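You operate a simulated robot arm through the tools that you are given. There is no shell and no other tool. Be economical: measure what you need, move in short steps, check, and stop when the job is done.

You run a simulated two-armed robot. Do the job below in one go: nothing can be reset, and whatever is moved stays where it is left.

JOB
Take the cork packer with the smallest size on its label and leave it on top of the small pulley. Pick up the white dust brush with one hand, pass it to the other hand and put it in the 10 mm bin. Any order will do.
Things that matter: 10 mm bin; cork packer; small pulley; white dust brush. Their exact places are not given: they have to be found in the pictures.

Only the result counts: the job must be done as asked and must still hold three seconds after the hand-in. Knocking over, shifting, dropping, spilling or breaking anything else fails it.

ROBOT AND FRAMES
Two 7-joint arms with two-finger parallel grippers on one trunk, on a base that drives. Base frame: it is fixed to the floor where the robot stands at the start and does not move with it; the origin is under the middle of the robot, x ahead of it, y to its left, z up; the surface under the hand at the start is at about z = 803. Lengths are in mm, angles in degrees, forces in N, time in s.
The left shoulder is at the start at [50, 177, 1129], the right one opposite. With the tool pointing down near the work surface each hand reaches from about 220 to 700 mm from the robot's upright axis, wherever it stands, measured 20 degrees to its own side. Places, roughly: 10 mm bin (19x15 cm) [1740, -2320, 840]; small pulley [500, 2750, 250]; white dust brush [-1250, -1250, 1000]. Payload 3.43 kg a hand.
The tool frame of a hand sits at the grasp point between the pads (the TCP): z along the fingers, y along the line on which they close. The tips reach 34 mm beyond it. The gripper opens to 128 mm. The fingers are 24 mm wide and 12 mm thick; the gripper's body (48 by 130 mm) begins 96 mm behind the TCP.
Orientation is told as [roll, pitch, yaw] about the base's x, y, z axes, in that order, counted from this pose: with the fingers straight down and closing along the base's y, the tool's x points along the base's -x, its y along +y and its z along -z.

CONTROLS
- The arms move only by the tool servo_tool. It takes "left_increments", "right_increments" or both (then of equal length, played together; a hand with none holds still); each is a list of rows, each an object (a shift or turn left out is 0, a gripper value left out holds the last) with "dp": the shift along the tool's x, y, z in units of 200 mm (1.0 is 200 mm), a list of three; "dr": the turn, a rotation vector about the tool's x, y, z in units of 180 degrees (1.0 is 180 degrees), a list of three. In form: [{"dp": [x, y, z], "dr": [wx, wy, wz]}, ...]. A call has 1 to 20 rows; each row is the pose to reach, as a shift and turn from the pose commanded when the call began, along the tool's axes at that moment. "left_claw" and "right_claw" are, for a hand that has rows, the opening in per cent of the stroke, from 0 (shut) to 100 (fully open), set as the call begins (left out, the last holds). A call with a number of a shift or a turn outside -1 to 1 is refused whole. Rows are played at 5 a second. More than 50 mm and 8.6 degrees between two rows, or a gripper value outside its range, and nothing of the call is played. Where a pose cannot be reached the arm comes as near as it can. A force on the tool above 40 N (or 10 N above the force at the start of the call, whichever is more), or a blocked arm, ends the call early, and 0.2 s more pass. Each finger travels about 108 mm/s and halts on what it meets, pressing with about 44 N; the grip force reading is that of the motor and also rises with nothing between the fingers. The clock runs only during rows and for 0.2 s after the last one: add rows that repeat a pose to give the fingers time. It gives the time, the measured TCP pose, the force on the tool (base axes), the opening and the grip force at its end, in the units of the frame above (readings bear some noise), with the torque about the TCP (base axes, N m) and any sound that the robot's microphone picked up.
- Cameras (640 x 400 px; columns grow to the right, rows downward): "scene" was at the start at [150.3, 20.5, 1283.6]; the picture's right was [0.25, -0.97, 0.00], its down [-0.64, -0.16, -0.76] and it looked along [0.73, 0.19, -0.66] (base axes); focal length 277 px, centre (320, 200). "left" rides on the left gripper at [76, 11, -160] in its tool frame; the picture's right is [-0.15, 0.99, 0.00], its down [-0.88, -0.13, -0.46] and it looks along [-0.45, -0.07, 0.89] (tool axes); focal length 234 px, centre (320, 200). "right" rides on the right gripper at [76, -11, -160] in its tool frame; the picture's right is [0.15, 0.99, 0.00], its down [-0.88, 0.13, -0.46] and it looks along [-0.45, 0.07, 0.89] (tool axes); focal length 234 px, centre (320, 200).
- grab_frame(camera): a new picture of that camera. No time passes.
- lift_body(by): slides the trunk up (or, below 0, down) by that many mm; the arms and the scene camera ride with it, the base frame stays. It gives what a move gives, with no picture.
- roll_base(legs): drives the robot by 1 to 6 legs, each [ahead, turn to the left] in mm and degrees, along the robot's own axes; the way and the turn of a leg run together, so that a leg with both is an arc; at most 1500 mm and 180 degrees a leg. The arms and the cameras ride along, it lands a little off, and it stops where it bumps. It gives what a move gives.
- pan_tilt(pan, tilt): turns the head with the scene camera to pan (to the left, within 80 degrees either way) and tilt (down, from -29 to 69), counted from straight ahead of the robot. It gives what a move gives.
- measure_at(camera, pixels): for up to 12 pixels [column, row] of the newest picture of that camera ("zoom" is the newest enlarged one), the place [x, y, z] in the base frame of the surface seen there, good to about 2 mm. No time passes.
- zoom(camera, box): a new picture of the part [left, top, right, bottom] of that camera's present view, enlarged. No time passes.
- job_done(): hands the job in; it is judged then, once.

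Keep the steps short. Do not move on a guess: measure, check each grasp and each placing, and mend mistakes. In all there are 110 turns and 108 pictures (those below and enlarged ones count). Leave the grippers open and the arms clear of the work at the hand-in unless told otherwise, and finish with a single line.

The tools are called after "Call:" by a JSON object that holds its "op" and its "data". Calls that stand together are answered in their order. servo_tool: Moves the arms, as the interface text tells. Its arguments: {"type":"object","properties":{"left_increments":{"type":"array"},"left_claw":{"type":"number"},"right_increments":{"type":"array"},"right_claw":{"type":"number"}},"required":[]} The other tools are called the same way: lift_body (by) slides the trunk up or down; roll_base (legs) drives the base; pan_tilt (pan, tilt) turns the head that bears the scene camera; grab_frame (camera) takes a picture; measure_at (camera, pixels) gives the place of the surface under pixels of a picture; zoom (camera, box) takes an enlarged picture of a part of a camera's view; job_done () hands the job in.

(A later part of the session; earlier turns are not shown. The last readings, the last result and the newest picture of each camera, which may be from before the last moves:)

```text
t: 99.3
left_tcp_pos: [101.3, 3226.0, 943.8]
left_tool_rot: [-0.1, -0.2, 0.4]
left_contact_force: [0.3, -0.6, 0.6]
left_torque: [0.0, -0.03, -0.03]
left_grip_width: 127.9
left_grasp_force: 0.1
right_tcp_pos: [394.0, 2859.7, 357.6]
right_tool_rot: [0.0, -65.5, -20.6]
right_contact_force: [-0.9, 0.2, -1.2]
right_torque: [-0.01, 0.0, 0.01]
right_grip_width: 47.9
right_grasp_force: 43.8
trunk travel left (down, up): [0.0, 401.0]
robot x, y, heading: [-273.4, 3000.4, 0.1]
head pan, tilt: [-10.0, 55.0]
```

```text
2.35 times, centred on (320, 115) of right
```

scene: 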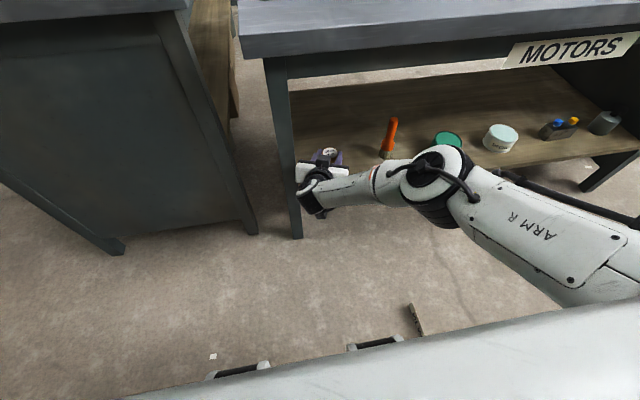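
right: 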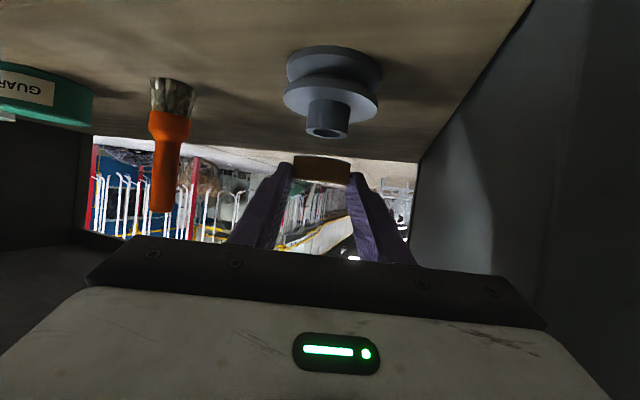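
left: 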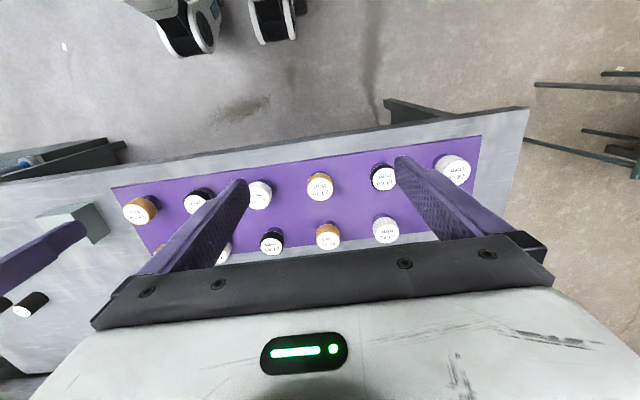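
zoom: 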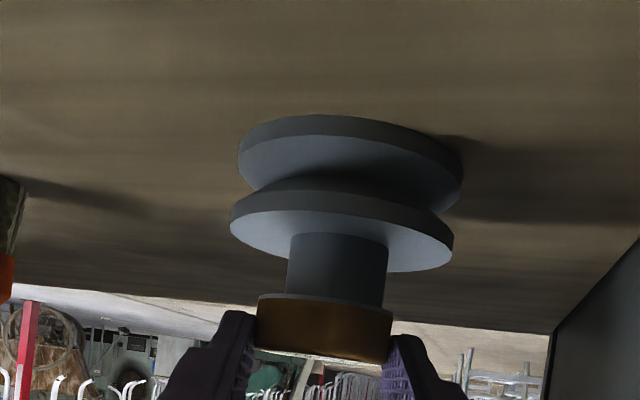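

Nearly touching, but the hub is 4 mm to the +y side. I shift +y 3.5 mm and then lower 1.5 mm more.

Call:
{"op": "servo_tool", "data": {"right_increments": [{"dp": [-0.004, 0.018, -0.002]}, {"dp": [-0.004, 0.018, -0.002]}, {"dp": [0.005, 0.018, 0.002]}, {"dp": [0.008, 0.018, 0.003]}]}}

Call:
{"op": "zoom", "data": {"camera": "right", "box": [240, 30, 400, 200]}}

```text
t: 100.3
left_tcp_pos: [101.7, 3227.0, 945.2]
left_tool_rot: [0.1, 0.0, 0.4]
left_contact_force: [0.9, -0.8, -0.5]
left_torque: [0.02, 0.0, 0.01]
left_grip_width: 127.9
left_grasp_force: 0.0
right_tcp_pos: [395.1, 2862.8, 358.7]
right_tool_rot: [-0.2, -65.6, -20.5]
right_contact_force: [-0.8, -1.0, 6.3]
right_torque: [-0.08, -0.01, -0.03]
right_grip_width: 47.8
right_grasp_force: 43.7
trunk travel left (down, up): [0.0, 401.0]
robot x, y, heading: [-274.2, 3000.2, -0.1]
head pan, tilt: [-10.0, 55.0]
```

```text
2.35 times, centred on (320, 115) of right
```

zoom: 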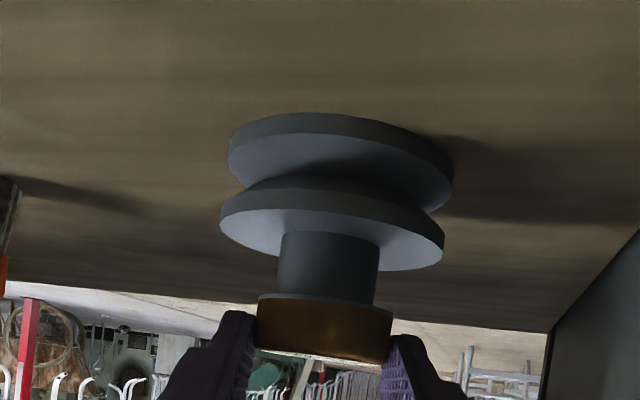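

Contact at 6.3 N and centred. I open the fingers and hold still.

Call:
{"op": "servo_tool", "data": {"right_increments": [{"dp": [0, 0, 0]}, {"dp": [0, 0, 0]}, {"dp": [0, 0, 0]}], "right_claw": 62}}

Call:
{"op": "zoom", "data": {"camera": "right", "box": [240, 30, 400, 200]}}

```text
t: 101.2
left_tcp_pos: [101.8, 3225.9, 944.0]
left_tool_rot: [0.0, -0.1, 0.3]
left_contact_force: [0.5, 0.8, -0.1]
left_torque: [0.02, 0.01, 0.01]
left_grip_width: 128.3
left_grasp_force: 0.0
right_tcp_pos: [394.7, 2863.9, 356.1]
right_tool_rot: [0.0, -65.5, -20.5]
right_contact_force: [0.0, -0.6, 0.9]
right_torque: [0.05, 0.04, -0.02]
right_grip_width: 79.6
right_grasp_force: 0.1
trunk travel left (down, up): [0.0, 401.0]
robot x, y, heading: [-279.8, 2999.8, -0.2]
head pan, tilt: [-10.0, 55.0]
```

```text
2.35 times, centred on (320, 115) of right
```

zoom: 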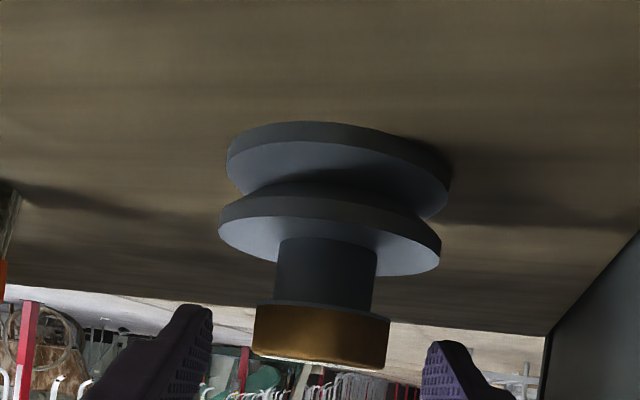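

The packer rests well on the hub. I withdraw 50 mm along the tool axis, then back the base off.

Call:
{"op": "servo_tool", "data": {"right_increments": [{"dp": [0, 0, -0.08]}, {"dp": [0, 0, -0.17]}, {"dp": [0, -0.02, -0.26]}, {"dp": [0, -0.02, -0.26]}]}}

Call:
{"op": "roll_base", "data": {"legs": [[-260, 0]]}}

Call:
{"op": "grab_frame", "data": {"camera": "scene"}}

```text
t: 102.2
left_tcp_pos: [102.4, 3226.4, 943.6]
left_tool_rot: [-0.1, -0.1, 0.3]
left_contact_force: [0.7, -0.1, 0.0]
left_torque: [-0.04, 0.0, 0.0]
left_grip_width: 127.9
left_grasp_force: 0.0
right_tcp_pos: [349.6, 2874.1, 377.1]
right_tool_rot: [-0.1, -65.5, -20.6]
right_contact_force: [-1.2, -0.6, -0.7]
right_torque: [-0.02, -0.02, 0.0]
right_grip_width: 79.5
right_grasp_force: 0.1
trunk travel left (down, up): [0.0, 401.0]
robot x, y, heading: [-274.7, 3001.5, 0.1]
head pan, tilt: [-10.0, 55.0]
```

```text
t: 104.0
left_tcp_pos: [-157.5, 3227.8, 944.9]
left_tool_rot: [0.0, 0.1, 0.6]
left_contact_force: [-0.5, 0.6, -0.3]
left_torque: [-0.02, 0.02, 0.01]
left_grip_width: 127.9
left_grasp_force: 0.0
right_tcp_pos: [91.3, 2879.0, 376.7]
right_tool_rot: [0.0, -65.5, -20.3]
right_contact_force: [0.5, 0.8, 0.7]
right_torque: [-0.01, 0.01, -0.03]
right_grip_width: 79.3
right_grasp_force: 0.1
trunk travel left (down, up): [0.0, 401.0]
robot x, y, heading: [-529.3, 2996.9, 0.2]
head pan, tilt: [-10.0, 55.0]
```

```text
49 pictures are left
```

scene: 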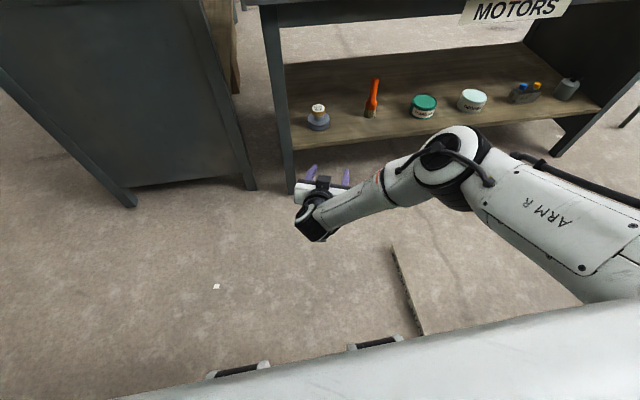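

The packer stands on the pulley at (318,112). Now the brush. I raise the trunk, then bring the right hand up and back to vertical.

Call:
{"op": "lift_body", "data": {"by": 300}}

Call:
{"op": "servo_tool", "data": {"right_increments": [{"dp": [-0.22, 0, -0.1]}, {"dp": [-0.44, 0, -0.2]}, {"dp": [-0.66, 0, -0.3]}, {"dp": [-0.88, 0, -0.42]}, {"dp": [-1.0, 0, -0.55]}, {"dp": [-1.0, 0, -0.75]}, {"dp": [-1.0, 0, -0.9]}], "right_claw": 100}}

Call:
{"op": "servo_tool", "data": {"right_increments": [{"dp": [-0.1, 0, 0], "dr": [0, 0.045, 0]}, {"dp": [-0.2, 0, 0], "dr": [0, 0.09, 0]}, {"dp": [-0.3, 0, 0], "dr": [0, 0.135, 0]}, {"dp": [-0.4, 0, 0], "dr": [0, 0.18, 0]}, {"dp": [-0.5, 0, 0], "dr": [0, 0.225, 0]}, {"dp": [-0.5, 0, 0], "dr": [0, 0.27, 0]}, {"dp": [-0.5, 0, 0], "dr": [0, 0.315, 0]}, {"dp": [-0.5, 0, 0], "dr": [0, 0.36, 0]}, {"dp": [-0.5, 0, 0], "dr": [0, 0.36, 0]}]}}

```text
t: 107.0
left_tcp_pos: [-158.3, 3227.3, 1244.2]
left_tool_rot: [0.0, 0.0, 0.6]
left_contact_force: [0.1, -0.4, -0.4]
left_torque: [0.02, -0.01, 0.02]
left_grip_width: 128.0
left_grasp_force: 0.1
right_tcp_pos: [92.0, 2878.1, 678.4]
right_tool_rot: [0.0, -65.4, -20.2]
right_contact_force: [0.0, 0.6, 1.0]
right_torque: [0.01, -0.01, -0.04]
right_grip_width: 79.5
right_grasp_force: 0.1
trunk travel left (down, up): [-300.0, 101.0]
robot x, y, heading: [-535.8, 2998.3, 0.2]
head pan, tilt: [-10.0, 55.0]
```

```text
refused: row 4 steps farther than a row can; nothing moved
```

```text
t: 109.0
left_tcp_pos: [-158.2, 3226.7, 1243.7]
left_tool_rot: [0.0, 0.0, 0.6]
left_contact_force: [-1.3, -0.2, 0.2]
left_torque: [-0.03, 0.02, 0.0]
left_grip_width: 128.4
left_grasp_force: 0.1
right_tcp_pos: [101.9, 2863.5, 770.3]
right_tool_rot: [0.1, -0.4, -20.1]
right_contact_force: [0.4, 0.5, 0.4]
right_torque: [0.0, 0.05, 0.01]
right_grip_width: 79.6
right_grasp_force: 0.0
right hand out of reach, approached as far as the arm can: row 8, 9
trunk travel left (down, up): [-300.0, 101.0]
robot x, y, heading: [-532.5, 2998.0, 0.6]
head pan, tilt: [-10.0, 55.0]
```

Vertical again. I raise it and draw it back, set yaw to 0, and open fully.

Call:
{"op": "servo_tool", "data": {"right_increments": [{"dp": [0, 0, -0.24]}, {"dp": [0, 0, -0.48]}, {"dp": [0, 0, -0.72]}, {"dp": [0, 0, -0.96], "dr": [0, 0, -0.035]}, {"dp": [0.23, 0, -1.0], "dr": [0, 0, -0.07]}, {"dp": [0.46, 0, -1.0], "dr": [0, 0, -0.112]}, {"dp": [0.69, 0, -1.0], "dr": [0, 0, -0.112]}, {"dp": [0.92, 0, -1.0], "dr": [0, 0, -0.112]}, {"dp": [0.95, 0, -1.0], "dr": [0, 0, -0.112]}], "right_claw": 100}}

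Call:
{"op": "servo_tool", "data": {"right_increments": [{"dp": [0, 0, -0.2]}, {"dp": [0, 0, -0.4]}, {"dp": [0, 0, -0.4]}], "left_increments": [{"dp": [0, 0, 0.2]}, {"dp": [0, 0, 0.4]}, {"dp": [0, 0, 0.5]}]}}

Call:
{"op": "roll_base", "data": {"legs": [[0, -90]]}}

Call:
{"op": "pan_tilt", "data": {"pan": 0, "tilt": 20}}

Call:
{"op": "grab_frame", "data": {"camera": "scene"}}

```text
t: 111.0
left_tcp_pos: [-158.9, 3227.5, 1243.0]
left_tool_rot: [0.1, 0.0, 0.6]
left_contact_force: [0.8, 0.6, -0.7]
left_torque: [0.0, 0.02, 0.0]
left_grip_width: 127.8
left_grasp_force: 0.0
right_tcp_pos: [-78.0, 2929.5, 969.9]
right_tool_rot: [-0.2, -0.7, -0.1]
right_contact_force: [0.2, 0.2, -0.5]
right_torque: [-0.05, -0.01, -0.01]
right_grip_width: 128.1
right_grasp_force: 0.0
trunk travel left (down, up): [-300.0, 101.0]
robot x, y, heading: [-533.1, 2997.3, 0.4]
head pan, tilt: [-10.0, 55.0]
```

```text
t: 111.8
left_tcp_pos: [-157.7, 3226.4, 1143.0]
left_tool_rot: [-0.1, -0.1, 0.7]
left_contact_force: [-0.6, 0.8, 0.3]
left_torque: [0.03, -0.03, -0.01]
left_grip_width: 128.1
left_grasp_force: 0.0
right_tcp_pos: [-78.3, 2927.3, 1049.7]
right_tool_rot: [-0.2, -0.5, -0.1]
right_contact_force: [1.1, 0.0, -0.2]
right_torque: [0.0, 0.01, -0.01]
right_grip_width: 127.9
right_grasp_force: 0.1
trunk travel left (down, up): [-300.0, 101.0]
robot x, y, heading: [-530.7, 2996.3, 0.3]
head pan, tilt: [-10.0, 55.0]
```

```text
t: 116.1
left_tcp_pos: [-310.5, 2619.5, 1142.8]
left_tool_rot: [0.2, 0.1, -90.1]
left_contact_force: [-0.5, -0.1, 0.9]
left_torque: [0.0, 0.04, 0.0]
left_grip_width: 128.0
left_grasp_force: 0.1
right_tcp_pos: [-611.1, 2543.4, 1050.1]
right_tool_rot: [-0.2, -0.7, -90.8]
right_contact_force: [0.4, -0.3, 0.8]
right_torque: [0.03, -0.01, -0.02]
right_grip_width: 127.7
right_grasp_force: 0.1
trunk travel left (down, up): [-300.0, 101.0]
robot x, y, heading: [-537.2, 2999.9, -90.6]
head pan, tilt: [-10.0, 55.0]
```

```text
t: 117.1
left_tcp_pos: [-310.7, 2619.0, 1143.9]
left_tool_rot: [-0.1, -0.1, -90.1]
left_contact_force: [-0.2, 0.1, -0.1]
left_torque: [-0.01, -0.01, -0.04]
left_grip_width: 127.8
left_grasp_force: 0.1
right_tcp_pos: [-610.8, 2543.9, 1049.1]
right_tool_rot: [-0.2, -0.7, -90.8]
right_contact_force: [0.2, 0.4, 1.0]
right_torque: [-0.03, -0.01, -0.03]
right_grip_width: 128.2
right_grasp_force: 0.1
trunk travel left (down, up): [-300.0, 101.0]
robot x, y, heading: [-534.5, 2995.6, -90.4]
head pan, tilt: [0.0, 20.0]
```

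```text
48 pictures are left
```

scene: 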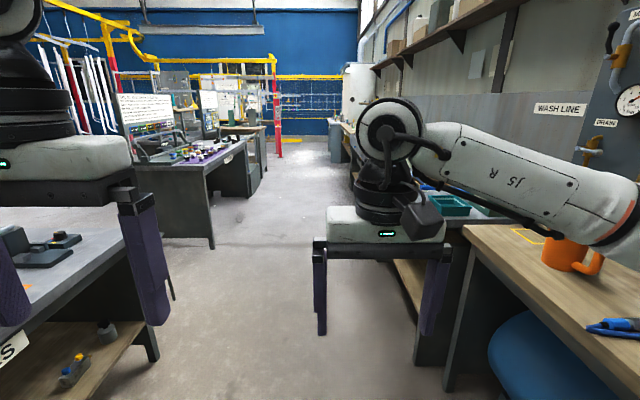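

I head down the aisle, easing left to x≈−350, to y≈−800.

Call:
{"op": "roll_base", "data": {"legs": [[0, 3.8], [1400, 0], [1400, 0], [0, -3.4], [1000, 0]]}}

Call:
{"op": "pan_tilt", "data": {"pan": -50, "tilt": 30}}

Call:
{"op": "grab_frame", "data": {"camera": "scene"}}

```text
t: 136.1
left_tcp_pos: [-275.2, -1144.1, 1143.0]
left_tool_rot: [0.0, 0.0, -92.1]
left_contact_force: [0.0, -0.9, 0.6]
left_torque: [0.02, -0.04, 0.0]
left_grip_width: 127.9
left_grasp_force: 0.1
right_tcp_pos: [-577.1, -1207.5, 1051.4]
right_tool_rot: [-0.2, -0.6, -92.9]
right_contact_force: [-0.3, -1.3, 0.7]
right_torque: [0.0, 0.0, 0.01]
right_grip_width: 128.2
right_grasp_force: 0.0
trunk travel left (down, up): [-300.0, 101.0]
robot x, y, heading: [-486.5, -755.8, -92.3]
head pan, tilt: [0.0, 20.0]
```

```text
t: 137.3
left_tcp_pos: [-274.9, -1143.0, 1142.8]
left_tool_rot: [-0.1, -0.2, -92.1]
left_contact_force: [-0.7, -0.1, 0.0]
left_torque: [-0.01, -0.01, 0.02]
left_grip_width: 127.9
left_grasp_force: 0.1
right_tcp_pos: [-576.9, -1208.8, 1050.3]
right_tool_rot: [-0.2, -0.6, -92.8]
right_contact_force: [0.4, 0.1, -0.4]
right_torque: [0.01, -0.02, -0.01]
right_grip_width: 128.0
right_grasp_force: 0.0
trunk travel left (down, up): [-300.0, 101.0]
robot x, y, heading: [-486.2, -758.4, -92.4]
head pan, tilt: [-50.0, 30.0]
```

```text
47 pictures are left
```

scene: 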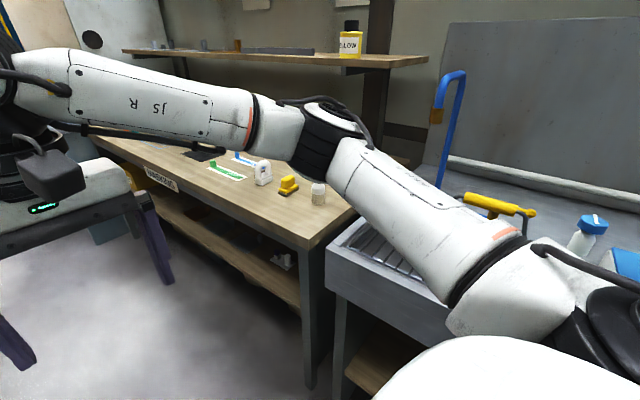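

The brush must be behind the elbow in this view. I drive 350 mm farther, turn right to face the bench, and back off a little.

Call:
{"op": "roll_base", "data": {"legs": [[380, 0], [0, -87.6], [-100, 0]]}}

Call:
{"op": "pan_tilt", "data": {"pan": 0, "tilt": 25}}

Call:
{"op": "grab_frame", "data": {"camera": "scene"}}

```text
t: 144.2
left_tcp_pos: [-781.0, -1354.1, 1143.3]
left_tool_rot: [-0.1, -0.1, 179.5]
left_contact_force: [0.0, -0.5, 0.1]
left_torque: [-0.01, 0.09, 0.0]
left_grip_width: 128.1
left_grasp_force: 0.0
right_tcp_pos: [-852.5, -1053.4, 1050.2]
right_tool_rot: [-0.2, -0.8, 178.8]
right_contact_force: [1.5, -0.4, -0.5]
right_torque: [0.02, 0.02, 0.0]
right_grip_width: 127.9
right_grasp_force: 0.1
trunk travel left (down, up): [-300.0, 101.0]
robot x, y, heading: [-398.8, -1129.2, 179.1]
head pan, tilt: [-50.0, 30.0]
```

```text
t: 145.4
left_tcp_pos: [-781.4, -1355.3, 1142.7]
left_tool_rot: [0.1, 0.0, 179.5]
left_contact_force: [0.1, -0.1, 0.8]
left_torque: [0.0, 0.0, 0.02]
left_grip_width: 128.0
left_grasp_force: 0.0
right_tcp_pos: [-855.7, -1052.6, 1050.0]
right_tool_rot: [-0.2, -0.4, 178.8]
right_contact_force: [-0.8, -0.6, 0.4]
right_torque: [0.0, -0.01, -0.01]
right_grip_width: 127.6
right_grasp_force: 0.0
trunk travel left (down, up): [-300.0, 101.0]
robot x, y, heading: [-399.4, -1130.8, 179.3]
head pan, tilt: [0.0, 25.0]
```

```text
46 pictures are left
```

scene: 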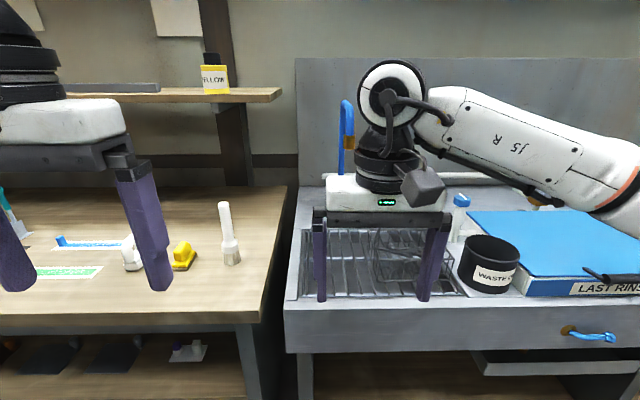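

The white brush stands at (228,232) on the wooden bench. I enlarge and measure it.

Call:
{"op": "zoom", "data": {"camera": "scene", "box": [150, 180, 290, 300]}}

Call:
{"op": "measure_at", "data": {"camera": "scene", "pixels": [[224, 205], [226, 225], [230, 244], [231, 260], [231, 265], [250, 260], [183, 255], [134, 252], [215, 320], [215, 95], [260, 320]]}}

```text
3.33 times, centred on (220, 240) of scene
```

zoom: 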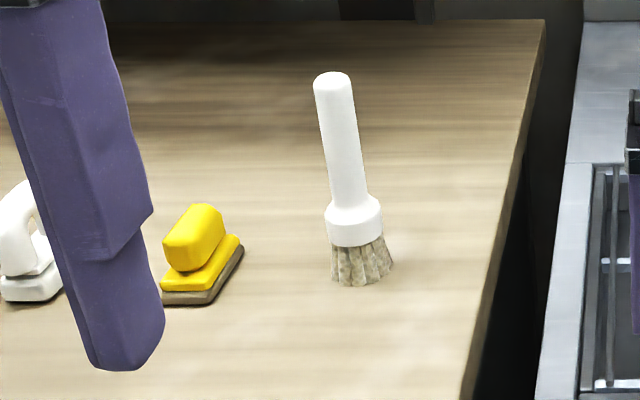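

```text
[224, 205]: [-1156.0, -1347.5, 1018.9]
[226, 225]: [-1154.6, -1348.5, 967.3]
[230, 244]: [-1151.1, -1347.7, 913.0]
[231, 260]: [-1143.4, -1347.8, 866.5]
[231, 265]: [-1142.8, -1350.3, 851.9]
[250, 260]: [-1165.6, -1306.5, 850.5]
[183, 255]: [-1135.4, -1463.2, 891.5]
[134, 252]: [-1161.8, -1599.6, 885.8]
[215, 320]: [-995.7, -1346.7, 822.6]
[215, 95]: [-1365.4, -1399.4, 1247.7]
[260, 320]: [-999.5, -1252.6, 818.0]
```

The brush stands upright: handle z 905–1020, about Ø24, axis near (−1167,−1348), bench z 850. Plan: the left hand grips the lower handle from the front with a 25° tilt, then the right hand takes the top from above. First I yaw the left hand 20° outward and draw the right hand back and up.

Call:
{"op": "servo_tool", "data": {"left_increments": [{"dp": [-0.2, 0, 0], "dr": [0, 0, -0.04]}, {"dp": [-0.4, 0, 0], "dr": [0, 0, -0.08]}, {"dp": [-0.55, 0, 0], "dr": [0, 0, -0.111]}, {"dp": [-0.55, 0, 0], "dr": [0, 0, -0.111]}], "right_increments": [{"dp": [0.2, 0, -0.1]}, {"dp": [0.4, 0, -0.2]}, {"dp": [0.6, 0, -0.3]}, {"dp": [0.6, 0, -0.3]}]}}

Call:
{"op": "servo_tool", "data": {"left_increments": [{"dr": [0, -0.045, 0]}, {"dr": [0, -0.09, 0]}, {"dr": [0, -0.135, 0]}, {"dr": [0, -0.18, 0]}, {"dr": [0, -0.225, 0]}, {"dr": [0, -0.27, 0]}, {"dr": [0, -0.315, 0]}, {"dr": [0, -0.361, 0]}, {"dr": [0, -0.361, 0]}], "left_claw": 60}}

Call:
{"op": "grab_frame", "data": {"camera": "scene"}}

```text
t: 146.4
left_tcp_pos: [-892.4, -1352.7, 1142.7]
left_tool_rot: [0.0, -0.1, -160.4]
left_contact_force: [0.2, -0.3, 0.0]
left_torque: [-0.01, -0.02, -0.04]
left_grip_width: 127.9
left_grasp_force: 0.1
right_tcp_pos: [-730.9, -1056.9, 1111.0]
right_tool_rot: [-0.2, -0.7, 178.8]
right_contact_force: [-1.0, -0.5, -1.2]
right_torque: [0.0, 0.02, 0.01]
right_grip_width: 127.9
right_grasp_force: 0.1
trunk travel left (down, up): [-300.0, 101.0]
robot x, y, heading: [-400.3, -1134.2, 179.2]
head pan, tilt: [0.0, 25.0]
```

```text
t: 148.4
left_tcp_pos: [-891.0, -1352.4, 1142.9]
left_tool_rot: [-0.2, -65.1, -160.5]
left_contact_force: [0.0, -0.9, 1.0]
left_torque: [-0.01, 0.01, 0.04]
left_grip_width: 76.6
left_grasp_force: 0.0
right_tcp_pos: [-731.6, -1057.3, 1108.9]
right_tool_rot: [-0.2, -0.6, 178.8]
right_contact_force: [-0.6, 0.0, -0.5]
right_torque: [0.01, 0.02, 0.0]
right_grip_width: 127.8
right_grasp_force: 0.1
trunk travel left (down, up): [-300.0, 101.0]
robot x, y, heading: [-404.3, -1131.4, 179.3]
head pan, tilt: [0.0, 25.0]
```

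```text
44 pictures are left
```

scene: 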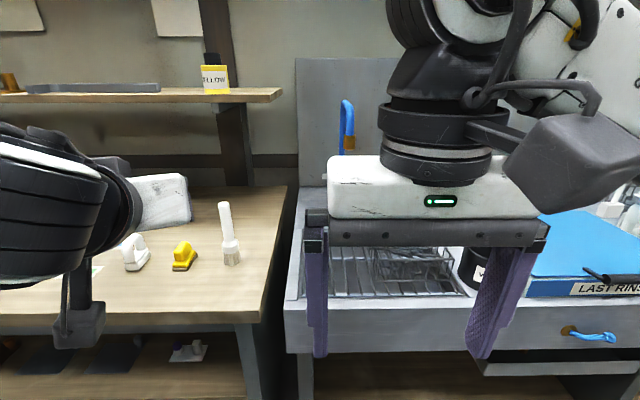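

I drive 120 mm ahead, then bring the left hand to a pre-grasp 80 mm short of the handle along its tool axis.

Call:
{"op": "roll_base", "data": {"legs": [[120, 0]]}}

Call:
{"op": "servo_tool", "data": {"left_increments": [{"dp": [0.14, -0.06, 0.13]}, {"dp": [0.28, -0.12, 0.27]}, {"dp": [0.42, -0.18, 0.4]}, {"dp": [0.55, -0.24, 0.54]}, {"dp": [0.651, -0.29, 0.675]}, {"dp": [0.651, -0.29, 0.675]}]}}

Call:
{"op": "grab_frame", "data": {"camera": "scene"}}

Call:
{"op": "grab_frame", "data": {"camera": "left"}}

```text
t: 149.6
left_tcp_pos: [-1012.2, -1350.0, 1142.6]
left_tool_rot: [-0.1, -65.0, -160.4]
left_contact_force: [0.0, 0.2, -0.1]
left_torque: [-0.01, 0.01, 0.02]
left_grip_width: 76.6
left_grasp_force: 0.1
right_tcp_pos: [-851.2, -1055.4, 1108.5]
right_tool_rot: [-0.2, -0.5, 178.8]
right_contact_force: [-0.1, 0.0, 0.2]
right_torque: [0.03, -0.03, -0.01]
right_grip_width: 128.0
right_grasp_force: 0.0
trunk travel left (down, up): [-300.0, 101.0]
robot x, y, heading: [-518.3, -1129.8, 179.0]
head pan, tilt: [0.0, 25.0]
```

```text
t: 151.0
left_tcp_pos: [-1086.2, -1337.2, 981.2]
left_tool_rot: [-0.3, -65.0, -160.4]
left_contact_force: [-0.6, 0.4, 0.0]
left_torque: [0.02, 0.04, -0.02]
left_grip_width: 76.8
left_grasp_force: 0.1
left hand out of reach, approached as far as the arm can: row 4, 5, 6
right_tcp_pos: [-850.0, -1054.3, 1109.2]
right_tool_rot: [-0.2, -0.7, 178.8]
right_contact_force: [-0.3, -0.3, 0.6]
right_torque: [-0.01, 0.01, 0.02]
right_grip_width: 128.1
right_grasp_force: 0.1
trunk travel left (down, up): [-300.0, 101.0]
robot x, y, heading: [-519.6, -1129.9, 179.4]
head pan, tilt: [0.0, 25.0]
```

```text
43 pictures are left
```

scene: 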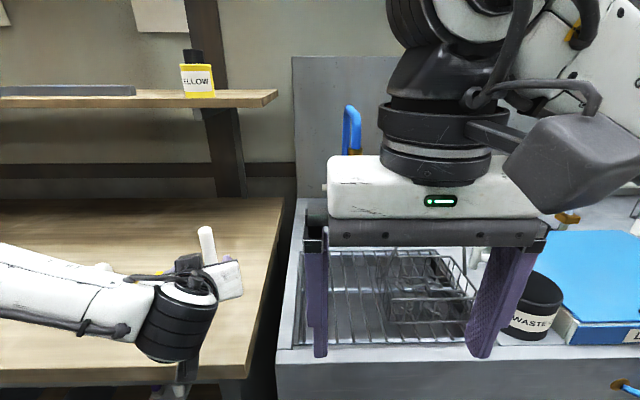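

```text
42 pictures are left
```

left: 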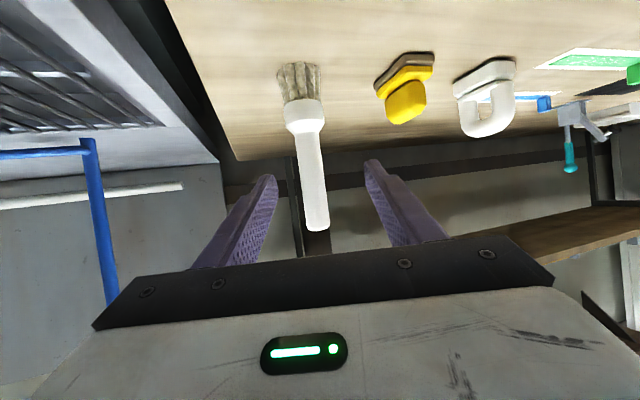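

At 570 mm ahead it is too close for this pose. As before, I stretch the arm to about 690 mm and let the base do the approach: back off 147 mm, then extend.

Call:
{"op": "roll_base", "data": {"legs": [[-147, 0]]}}

Call:
{"op": "servo_tool", "data": {"left_increments": [{"dp": [-0.01, -0.04, 0.2]}, {"dp": [-0.02, -0.08, 0.4]}, {"dp": [-0.03, -0.12, 0.55]}, {"dp": [-0.04, -0.163, 0.637]}, {"dp": [-0.04, -0.163, 0.637]}], "left_claw": 75}}

```text
t: 152.4
left_tcp_pos: [-938.6, -1340.4, 981.2]
left_tool_rot: [-0.3, -65.1, -160.4]
left_contact_force: [0.0, -0.5, 1.3]
left_torque: [0.03, 0.03, -0.02]
left_grip_width: 77.1
left_grasp_force: 0.1
right_tcp_pos: [-702.8, -1058.9, 1109.0]
right_tool_rot: [-0.2, -0.8, 178.8]
right_contact_force: [-0.1, 0.4, 0.0]
right_torque: [-0.01, 0.05, 0.01]
right_grip_width: 128.3
right_grasp_force: 0.1
trunk travel left (down, up): [-300.0, 101.0]
robot x, y, heading: [-373.4, -1132.9, 179.1]
head pan, tilt: [0.0, 25.0]
```

```text
t: 153.6
left_tcp_pos: [-1026.2, -1388.0, 963.2]
left_tool_rot: [-0.3, -64.9, -160.5]
left_contact_force: [-0.7, 0.7, -0.2]
left_torque: [-0.02, 0.01, 0.0]
left_grip_width: 96.1
left_grasp_force: 0.0
left hand out of reach, approached as far as the arm can: row 1, 2, 3, 4, 5
right_tcp_pos: [-703.6, -1057.8, 1109.8]
right_tool_rot: [-0.3, -0.6, 178.8]
right_contact_force: [-0.4, 0.2, -0.7]
right_torque: [0.01, -0.01, 0.04]
right_grip_width: 127.9
right_grasp_force: 0.0
trunk travel left (down, up): [-300.0, 101.0]
robot x, y, heading: [-373.8, -1135.2, 179.2]
head pan, tilt: [0.0, 25.0]
```

Still limited. A steeper 45° tilt should be easy for the wrist and still leaves the handle top free, so I pitch down 20° more and shift toward y −1346.

Call:
{"op": "servo_tool", "data": {"left_increments": [{"dr": [0, 0.037, 0]}, {"dr": [0, 0.074, 0]}, {"dr": [0, 0.111, 0]}, {"dp": [0.05, -0.1, -0.02], "dr": [0, 0.111, 0]}, {"dp": [0.106, -0.195, -0.038], "dr": [0, 0.111, 0]}, {"dp": [0.106, -0.195, -0.038], "dr": [0, 0.111, 0]}]}}

Call:
{"op": "grab_frame", "data": {"camera": "left"}}

```text
t: 155.0
left_tcp_pos: [-1013.4, -1360.8, 957.9]
left_tool_rot: [-0.1, -45.1, -160.6]
left_contact_force: [-0.2, -0.1, 0.5]
left_torque: [0.01, -0.02, 0.01]
left_grip_width: 95.7
left_grasp_force: 0.1
left hand out of reach, approached as far as the arm can: row 4, 5, 6
right_tcp_pos: [-702.7, -1058.2, 1110.6]
right_tool_rot: [-0.2, -0.6, 178.8]
right_contact_force: [0.1, -0.3, 0.2]
right_torque: [-0.02, 0.0, 0.03]
right_grip_width: 128.1
right_grasp_force: 0.0
trunk travel left (down, up): [-300.0, 101.0]
robot x, y, heading: [-369.4, -1133.2, 179.2]
head pan, tilt: [0.0, 25.0]
```

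```text
41 pictures are left
```

left: 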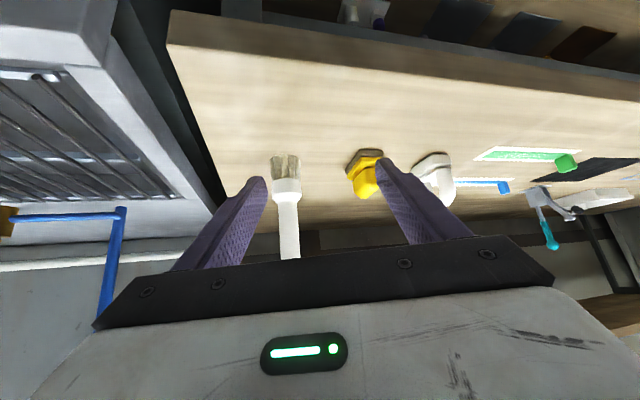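

It is short by only 15 mm in y. I turn the yaw back to straight ahead and retry.

Call:
{"op": "servo_tool", "data": {"left_increments": [{"dr": [0.03, 0, 0.03]}, {"dr": [0.06, 0, 0.06]}, {"dr": [0.0786, 0, 0.0786]}, {"dp": [0.033, -0.082, 0.045], "dr": [0.0786, 0, 0.0786]}, {"dp": [0.033, -0.082, 0.045], "dr": [0.0786, 0, 0.0786]}]}}

```text
t: 156.2
left_tcp_pos: [-1021.3, -1346.1, 946.6]
left_tool_rot: [-0.2, -45.1, 179.5]
left_contact_force: [-0.1, -0.2, -0.5]
left_torque: [-0.01, -0.02, 0.02]
left_grip_width: 96.2
left_grasp_force: 0.1
right_tcp_pos: [-703.7, -1056.7, 1109.6]
right_tool_rot: [-0.3, -0.8, 178.8]
right_contact_force: [0.1, -0.5, 0.1]
right_torque: [0.02, -0.01, 0.01]
right_grip_width: 128.3
right_grasp_force: 0.0
trunk travel left (down, up): [-300.0, 101.0]
robot x, y, heading: [-369.3, -1135.5, 179.5]
head pan, tilt: [0.0, 25.0]
```

Reached cleanly: 45° tilt, straight ahead. I drive 110 mm ahead and check with the left camera.

Call:
{"op": "roll_base", "data": {"legs": [[110, 0]]}}

Call:
{"op": "grab_frame", "data": {"camera": "left"}}

Call:
{"op": "grab_frame", "data": {"camera": "scene"}}

```text
t: 157.4
left_tcp_pos: [-1130.9, -1343.6, 946.2]
left_tool_rot: [0.0, -45.0, 179.3]
left_contact_force: [-1.0, 0.3, 0.5]
left_torque: [-0.05, 0.01, 0.0]
left_grip_width: 96.0
left_grasp_force: 0.1
right_tcp_pos: [-812.6, -1055.6, 1108.7]
right_tool_rot: [-0.3, -0.6, 178.8]
right_contact_force: [-0.3, 0.5, -0.4]
right_torque: [-0.02, -0.05, -0.05]
right_grip_width: 128.0
right_grasp_force: 0.1
trunk travel left (down, up): [-300.0, 101.0]
robot x, y, heading: [-481.1, -1131.9, 179.0]
head pan, tilt: [0.0, 25.0]
```

```text
40 pictures are left
```

left: 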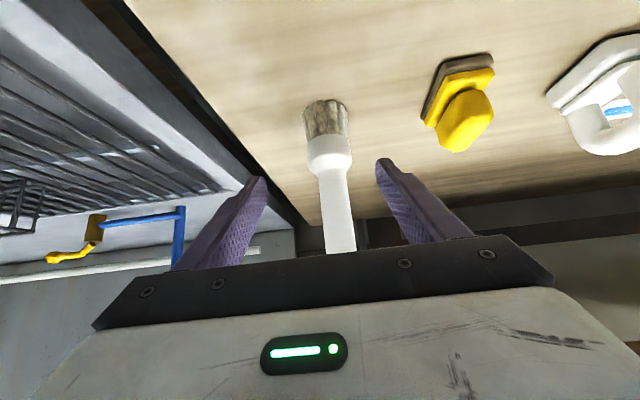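

```text
39 pictures are left
```

scene: 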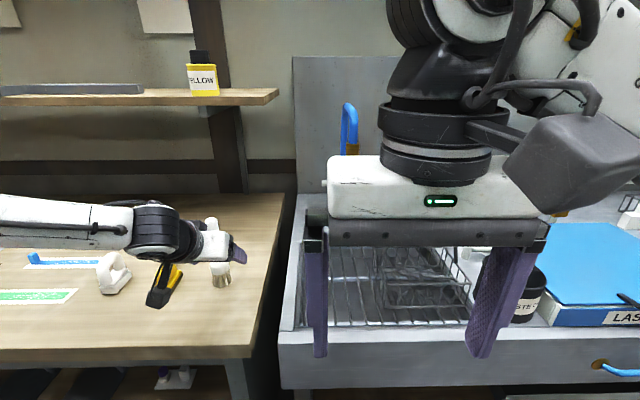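

The handle sits between the fingers, about 4 mm toward tool +y. I make the last 29 mm with the arm.

Call:
{"op": "servo_tool", "data": {"left_increments": [{"dp": [0, 0.022, 0]}, {"dp": [-0.05, 0.022, 0.05]}, {"dp": [-0.1, 0.022, 0.1]}, {"dp": [-0.1, 0.022, 0.1]}]}}

Call:
{"op": "grab_frame", "data": {"camera": "left"}}

```text
t: 158.4
left_tcp_pos: [-1157.0, -1346.6, 945.9]
left_tool_rot: [-0.1, -44.9, 179.4]
left_contact_force: [0.2, 0.0, -0.1]
left_torque: [-0.03, -0.01, -0.02]
left_grip_width: 96.0
left_grasp_force: 0.2
right_tcp_pos: [-812.1, -1055.8, 1109.1]
right_tool_rot: [-0.2, -0.7, 178.8]
right_contact_force: [0.2, -0.4, -0.4]
right_torque: [-0.02, 0.0, 0.0]
right_grip_width: 128.0
right_grasp_force: 0.0
trunk travel left (down, up): [-300.0, 101.0]
robot x, y, heading: [-480.9, -1134.1, 179.1]
head pan, tilt: [0.0, 25.0]
```

```text
38 pictures are left
```

left: 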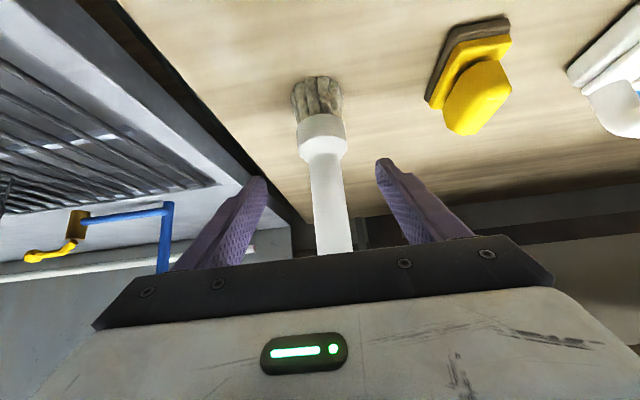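

The handle passes between the pads. I close the left hand.

Call:
{"op": "servo_tool", "data": {"left_increments": [{"dp": [0, 0, 0]}, {"dp": [0, 0, 0]}, {"dp": [0, 0, 0]}, {"dp": [0, 0, 0]}], "left_claw": 5}}

Call:
{"op": "grab_frame", "data": {"camera": "left"}}

```text
t: 159.4
left_tcp_pos: [-1158.5, -1347.3, 946.5]
left_tool_rot: [-0.2, -45.1, 179.3]
left_contact_force: [0.2, 0.0, 0.3]
left_torque: [-0.02, -0.01, 0.02]
left_grip_width: 24.7
left_grasp_force: 44.1
right_tcp_pos: [-812.2, -1056.0, 1109.4]
right_tool_rot: [-0.2, -0.7, 178.7]
right_contact_force: [0.1, 0.0, 0.6]
right_torque: [0.0, 0.0, 0.0]
right_grip_width: 127.7
right_grasp_force: 0.1
trunk travel left (down, up): [-300.0, 101.0]
robot x, y, heading: [-478.9, -1134.5, 179.2]
head pan, tilt: [0.0, 25.0]
```

```text
37 pictures are left
```

left: 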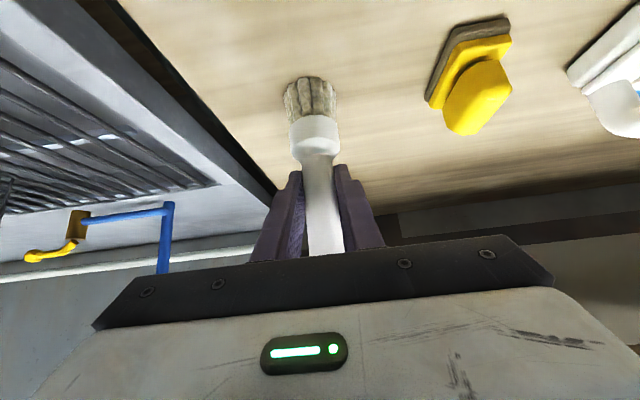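

Gripped at 24.7 mm. I lift straight up 120 mm and back the robot away from the bench.

Call:
{"op": "servo_tool", "data": {"left_increments": [{"dp": [-0.07, 0, -0.07]}, {"dp": [-0.17, 0, -0.17]}, {"dp": [-0.3, 0, -0.3]}, {"dp": [-0.42, 0, -0.42]}, {"dp": [-0.42, 0, -0.42]}]}}

Call:
{"op": "roll_base", "data": {"legs": [[-300, 0]]}}

Call:
{"op": "grab_frame", "data": {"camera": "scene"}}

```text
t: 160.6
left_tcp_pos: [-1159.3, -1348.2, 1065.0]
left_tool_rot: [-0.2, -44.9, 179.3]
left_contact_force: [0.0, 0.5, -1.7]
left_torque: [-0.01, 0.0, 0.01]
left_grip_width: 24.8
left_grasp_force: 43.7
right_tcp_pos: [-811.5, -1055.2, 1110.1]
right_tool_rot: [-0.2, -0.7, 178.8]
right_contact_force: [-0.4, -0.1, 0.3]
right_torque: [0.01, -0.02, -0.01]
right_grip_width: 128.0
right_grasp_force: 0.1
trunk travel left (down, up): [-300.0, 101.0]
robot x, y, heading: [-484.3, -1133.4, 179.2]
head pan, tilt: [0.0, 25.0]
```

```text
t: 162.6
left_tcp_pos: [-864.6, -1351.4, 1063.8]
left_tool_rot: [-0.1, -44.9, 179.1]
left_contact_force: [-0.2, 0.2, -0.7]
left_torque: [0.02, -0.03, -0.01]
left_grip_width: 24.9
left_grasp_force: 44.7
right_tcp_pos: [-516.3, -1060.1, 1110.4]
right_tool_rot: [-0.2, -0.7, 178.6]
right_contact_force: [0.4, -0.4, -0.3]
right_torque: [0.05, 0.05, 0.01]
right_grip_width: 127.8
right_grasp_force: 0.0
trunk travel left (down, up): [-300.0, 101.0]
robot x, y, heading: [-186.0, -1135.9, 179.1]
head pan, tilt: [0.0, 25.0]
```

```text
36 pictures are left
```

scene: 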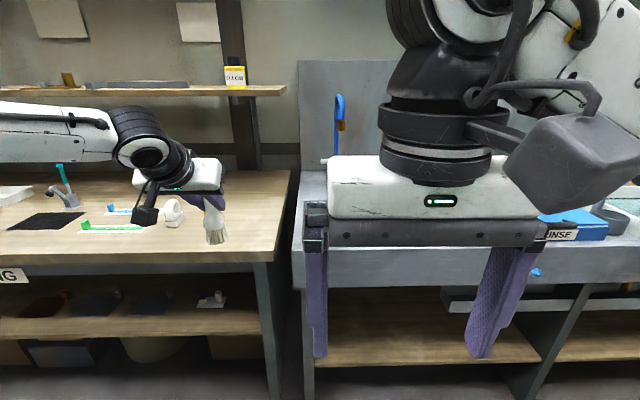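

The brush is held upright. I bring it inward and closer, to about 580 mm ahead and 80 mm left of centre, for the handover.

Call:
{"op": "servo_tool", "data": {"left_increments": [{"dp": [0.09, -0.16, -0.09]}, {"dp": [0.18, -0.32, -0.18]}, {"dp": [0.27, -0.48, -0.27]}, {"dp": [0.354, -0.65, -0.354]}, {"dp": [0.354, -0.65, -0.354]}]}}

Call:
{"op": "grab_frame", "data": {"camera": "scene"}}

```text
t: 163.8
left_tcp_pos: [-761.7, -1240.1, 1066.8]
left_tool_rot: [-0.2, -44.9, 179.2]
left_contact_force: [-0.6, 0.1, 0.5]
left_torque: [0.0, -0.02, 0.01]
left_grip_width: 24.7
left_grasp_force: 44.0
left hand out of reach, approached as far as the arm can: row 4, 5
right_tcp_pos: [-515.0, -1060.5, 1108.7]
right_tool_rot: [-0.1, -0.7, 178.5]
right_contact_force: [0.5, 1.0, 0.0]
right_torque: [0.0, -0.02, -0.01]
right_grip_width: 128.0
right_grasp_force: 0.1
trunk travel left (down, up): [-300.0, 101.0]
robot x, y, heading: [-184.4, -1138.7, 178.8]
head pan, tilt: [0.0, 25.0]
```

```text
35 pictures are left
```

scene: 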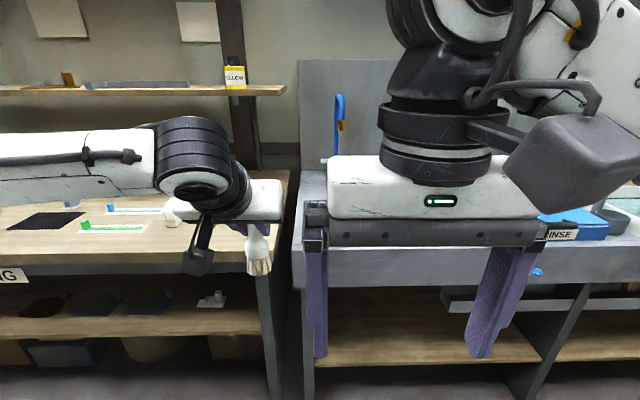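

Good enough (103 mm left of centre, 577 ahead). I lower it 115 mm so the right hand can come from above, and turn the right hand's yaw 40° at the same time, raising it a little.

Call:
{"op": "servo_tool", "data": {"left_increments": [{"dp": [0.1, 0, 0.11]}, {"dp": [0.2, 0, 0.22]}, {"dp": [0.3, 0, 0.33]}, {"dp": [0.38, 0, 0.43]}, {"dp": [0.38, 0, 0.43]}, {"dp": [0.38, 0, 0.43]}], "right_increments": [{"dr": [0, 0, -0.04]}, {"dr": [0, 0, -0.08]}, {"dr": [0, 0, -0.12]}, {"dr": [0, 0, -0.16]}, {"dr": [0, 0, -0.2]}, {"dr": [0, 0, -0.22]}], "right_claw": 60}}

Call:
{"op": "pan_tilt", "data": {"pan": 10, "tilt": 30}}

Call:
{"op": "grab_frame", "data": {"camera": "scene"}}

Call:
{"op": "grab_frame", "data": {"camera": "right"}}

```text
t: 165.2
left_tcp_pos: [-759.8, -1259.5, 958.2]
left_tool_rot: [-0.3, -45.0, 179.2]
left_contact_force: [0.2, 0.4, -1.4]
left_torque: [0.02, 0.0, 0.01]
left_grip_width: 24.7
left_grasp_force: 44.3
left hand out of reach, approached as far as the arm can: row 2, 3, 4, 5, 6
right_tcp_pos: [-515.7, -1060.3, 1108.6]
right_tool_rot: [-0.5, -0.4, -141.8]
right_contact_force: [0.6, 0.6, 0.3]
right_torque: [0.0, 0.02, 0.01]
right_grip_width: 76.8
right_grasp_force: 0.0
trunk travel left (down, up): [-300.0, 101.0]
robot x, y, heading: [-186.9, -1142.0, 179.0]
head pan, tilt: [0.0, 25.0]
```

```text
t: 165.9
left_tcp_pos: [-760.8, -1259.5, 957.7]
left_tool_rot: [-0.3, -45.0, 179.2]
left_contact_force: [-0.8, 0.4, -1.1]
left_torque: [0.02, 0.0, -0.01]
left_grip_width: 24.8
left_grasp_force: 44.6
right_tcp_pos: [-517.0, -1059.5, 1109.7]
right_tool_rot: [-0.6, -0.3, -141.8]
right_contact_force: [0.1, -0.7, 0.3]
right_torque: [0.01, 0.0, -0.02]
right_grip_width: 76.5
right_grasp_force: 0.0
trunk travel left (down, up): [-300.0, 101.0]
robot x, y, heading: [-186.7, -1136.4, 178.8]
head pan, tilt: [10.0, 30.0]
```

```text
34 pictures are left
```

scene: 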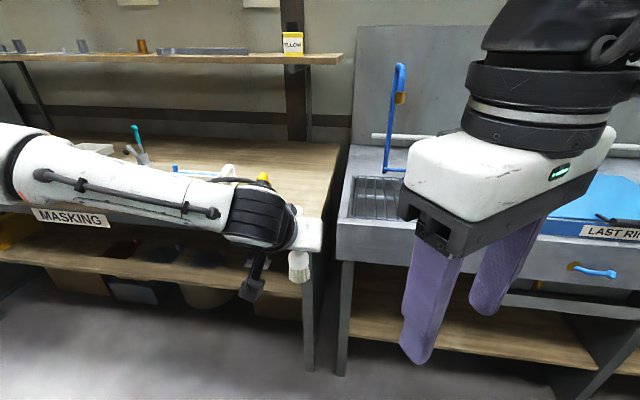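

```text
33 pictures are left
```

right: 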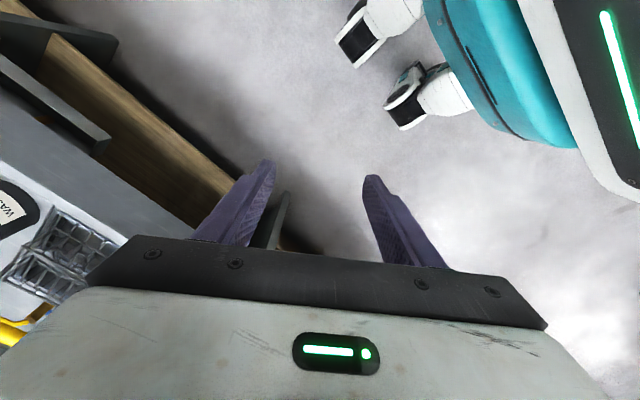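

The left hand holds the brush near (−771,−1260), handle top about z 1031. I take the right hand forward first, clear of the left wrist, then sideways to over the handle at z≈1110.

Call:
{"op": "servo_tool", "data": {"right_increments": [{"dp": [-0.18, -0.14, 0]}, {"dp": [-0.36, -0.28, 0]}, {"dp": [-0.54, -0.42, 0]}, {"dp": [-0.72, -0.56, 0]}, {"dp": [-0.9, -0.7, 0]}, {"dp": [-0.994, -0.782, 0]}, {"dp": [-0.994, -0.782, 0]}]}}

Call:
{"op": "servo_tool", "data": {"right_increments": [{"dp": [-0.13, 0.17, 0]}, {"dp": [-0.26, 0.33, 0]}, {"dp": [-0.37, 0.47, 0]}, {"dp": [-0.37, 0.47, 0]}]}}

Call:
{"op": "grab_frame", "data": {"camera": "right"}}

Call:
{"op": "grab_frame", "data": {"camera": "scene"}}

```text
t: 167.5
left_tcp_pos: [-761.1, -1258.5, 958.0]
left_tool_rot: [-0.2, -45.0, 179.2]
left_contact_force: [0.4, 0.9, -1.3]
left_torque: [0.02, -0.01, -0.01]
left_grip_width: 24.9
left_grasp_force: 44.0
right_tcp_pos: [-733.7, -1060.5, 1111.4]
right_tool_rot: [-0.5, -0.4, -141.9]
right_contact_force: [0.0, -0.7, -0.5]
right_torque: [0.05, 0.04, -0.01]
right_grip_width: 76.9
right_grasp_force: 0.0
right hand out of reach, approached as far as the arm can: row 5, 6, 7
trunk travel left (down, up): [-300.0, 101.0]
robot x, y, heading: [-183.0, -1138.8, 179.0]
head pan, tilt: [10.0, 30.0]
```

```text
t: 168.5
left_tcp_pos: [-759.9, -1260.5, 958.6]
left_tool_rot: [-0.1, -45.0, 179.1]
left_contact_force: [-1.1, -0.9, -0.9]
left_torque: [-0.02, 0.0, 0.01]
left_grip_width: 24.7
left_grasp_force: 43.8
right_tcp_pos: [-727.0, -1161.7, 1099.3]
right_tool_rot: [-0.5, -0.4, -142.0]
right_contact_force: [0.0, 0.1, -1.1]
right_torque: [-0.02, 0.04, 0.0]
right_grip_width: 76.8
right_grasp_force: 0.2
right hand out of reach, approached as far as the arm can: row 2, 3, 4
trunk travel left (down, up): [-300.0, 101.0]
robot x, y, heading: [-187.9, -1137.1, 178.7]
head pan, tilt: [10.0, 30.0]
```

```text
32 pictures are left
```

right: 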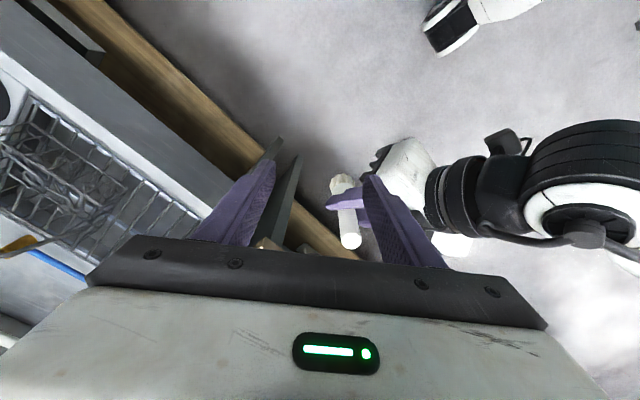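

```text
31 pictures are left
```

scene: 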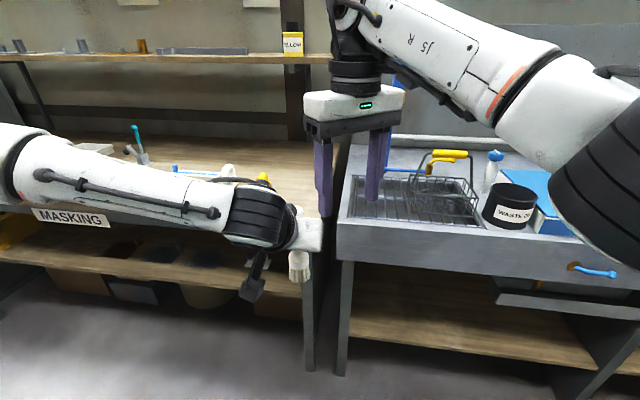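

The right hand is at its reach limit. I yaw the left hand inward 25° and bring the brush nearer and toward the centre.

Call:
{"op": "servo_tool", "data": {"right_increments": [{"dp": [0.1, -0.1, -0.1]}, {"dp": [0.2, -0.25, -0.1]}, {"dp": [0.2, -0.25, -0.1]}, {"dp": [0.2, -0.25, -0.1]}, {"dp": [0.2, -0.25, -0.1]}, {"dp": [0.2, -0.25, -0.1]}], "left_increments": [{"dr": [0.033, 0, 0.033]}, {"dr": [0.066, 0, 0.066]}, {"dr": [0.098, 0, 0.098]}, {"dp": [0.07, -0.1, -0.07], "dr": [0.098, 0, 0.098]}, {"dp": [0.14, -0.2, -0.14], "dr": [0.098, 0, 0.098]}, {"dp": [0.21, -0.3, -0.21], "dr": [0.098, 0, 0.098]}]}}

```text
t: 169.9
left_tcp_pos: [-699.8, -1199.2, 956.9]
left_tool_rot: [0.0, -45.2, 154.3]
left_contact_force: [-0.7, 0.2, -1.2]
left_torque: [0.0, 0.02, -0.03]
left_grip_width: 24.9
left_grasp_force: 44.4
right_tcp_pos: [-726.5, -1098.2, 1118.8]
right_tool_rot: [-0.7, -0.4, -141.9]
right_contact_force: [-0.6, -0.3, -0.3]
right_torque: [0.01, -0.02, -0.03]
right_grip_width: 76.9
right_grasp_force: 0.1
trunk travel left (down, up): [-300.0, 101.0]
robot x, y, heading: [-186.5, -1136.0, 179.0]
head pan, tilt: [10.0, 30.0]
```

The left hand now has room. The right hand should close across the left hand's direction, so I turn the right yaw to about 170° (world) and bring the brush 40 mm farther inward.

Call:
{"op": "servo_tool", "data": {"right_increments": [{"dr": [0, 0, 0.045]}, {"dr": [0, 0, 0.09]}, {"dr": [0, 0, 0.135]}, {"dr": [0, 0, 0.18]}, {"dr": [0, 0, 0.225]}, {"dr": [0, 0, 0.267]}, {"dr": [0, 0, 0.267]}], "left_increments": [{"dp": [-0.02, -0.06, 0.02]}, {"dp": [-0.04, -0.12, 0.04]}, {"dp": [-0.06, -0.18, 0.06]}, {"dp": [-0.06, -0.18, 0.06]}, {"dp": [-0.06, -0.18, 0.06]}, {"dp": [-0.06, -0.18, 0.06]}, {"dp": [-0.06, -0.18, 0.06]}]}}

Call:
{"op": "grab_frame", "data": {"camera": "right"}}

Call:
{"op": "measure_at", "data": {"camera": "right", "pixels": [[320, 150], [320, 170]]}}

```text
t: 171.5
left_tcp_pos: [-698.5, -1176.1, 961.0]
left_tool_rot: [-0.3, -45.1, 154.1]
left_contact_force: [0.3, -1.0, 0.2]
left_torque: [0.0, -0.01, 0.02]
left_grip_width: 24.6
left_grasp_force: 44.8
left hand out of reach, approached as far as the arm can: row 3, 4, 5, 6, 7
right_tcp_pos: [-724.5, -1098.5, 1118.9]
right_tool_rot: [-0.1, -0.7, 170.0]
right_contact_force: [-0.8, -1.4, 0.4]
right_torque: [-0.01, -0.03, -0.02]
right_grip_width: 76.9
right_grasp_force: 0.0
trunk travel left (down, up): [-300.0, 101.0]
robot x, y, heading: [-183.7, -1135.6, 178.8]
head pan, tilt: [10.0, 30.0]
```

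```text
30 pictures are left
```

right: 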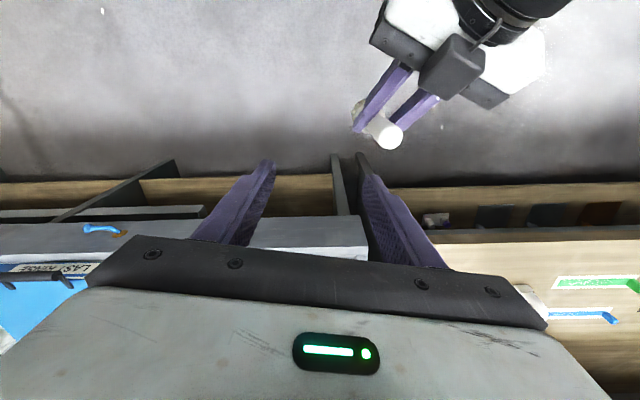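

```text
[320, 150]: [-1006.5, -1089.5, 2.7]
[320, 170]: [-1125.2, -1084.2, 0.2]
```

I see the handle top at (388,138) between the left fingers. I measure it along with the box on the left hand.

Call:
{"op": "measure_at", "data": {"camera": "right", "pixels": [[388, 138], [395, 132], [372, 126], [360, 108], [445, 75], [425, 85], [418, 98]]}}

```text
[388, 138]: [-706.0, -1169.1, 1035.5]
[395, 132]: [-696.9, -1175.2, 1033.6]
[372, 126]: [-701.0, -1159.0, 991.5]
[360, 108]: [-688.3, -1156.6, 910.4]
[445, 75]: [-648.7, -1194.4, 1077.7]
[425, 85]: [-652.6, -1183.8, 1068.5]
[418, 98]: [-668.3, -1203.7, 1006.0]
```

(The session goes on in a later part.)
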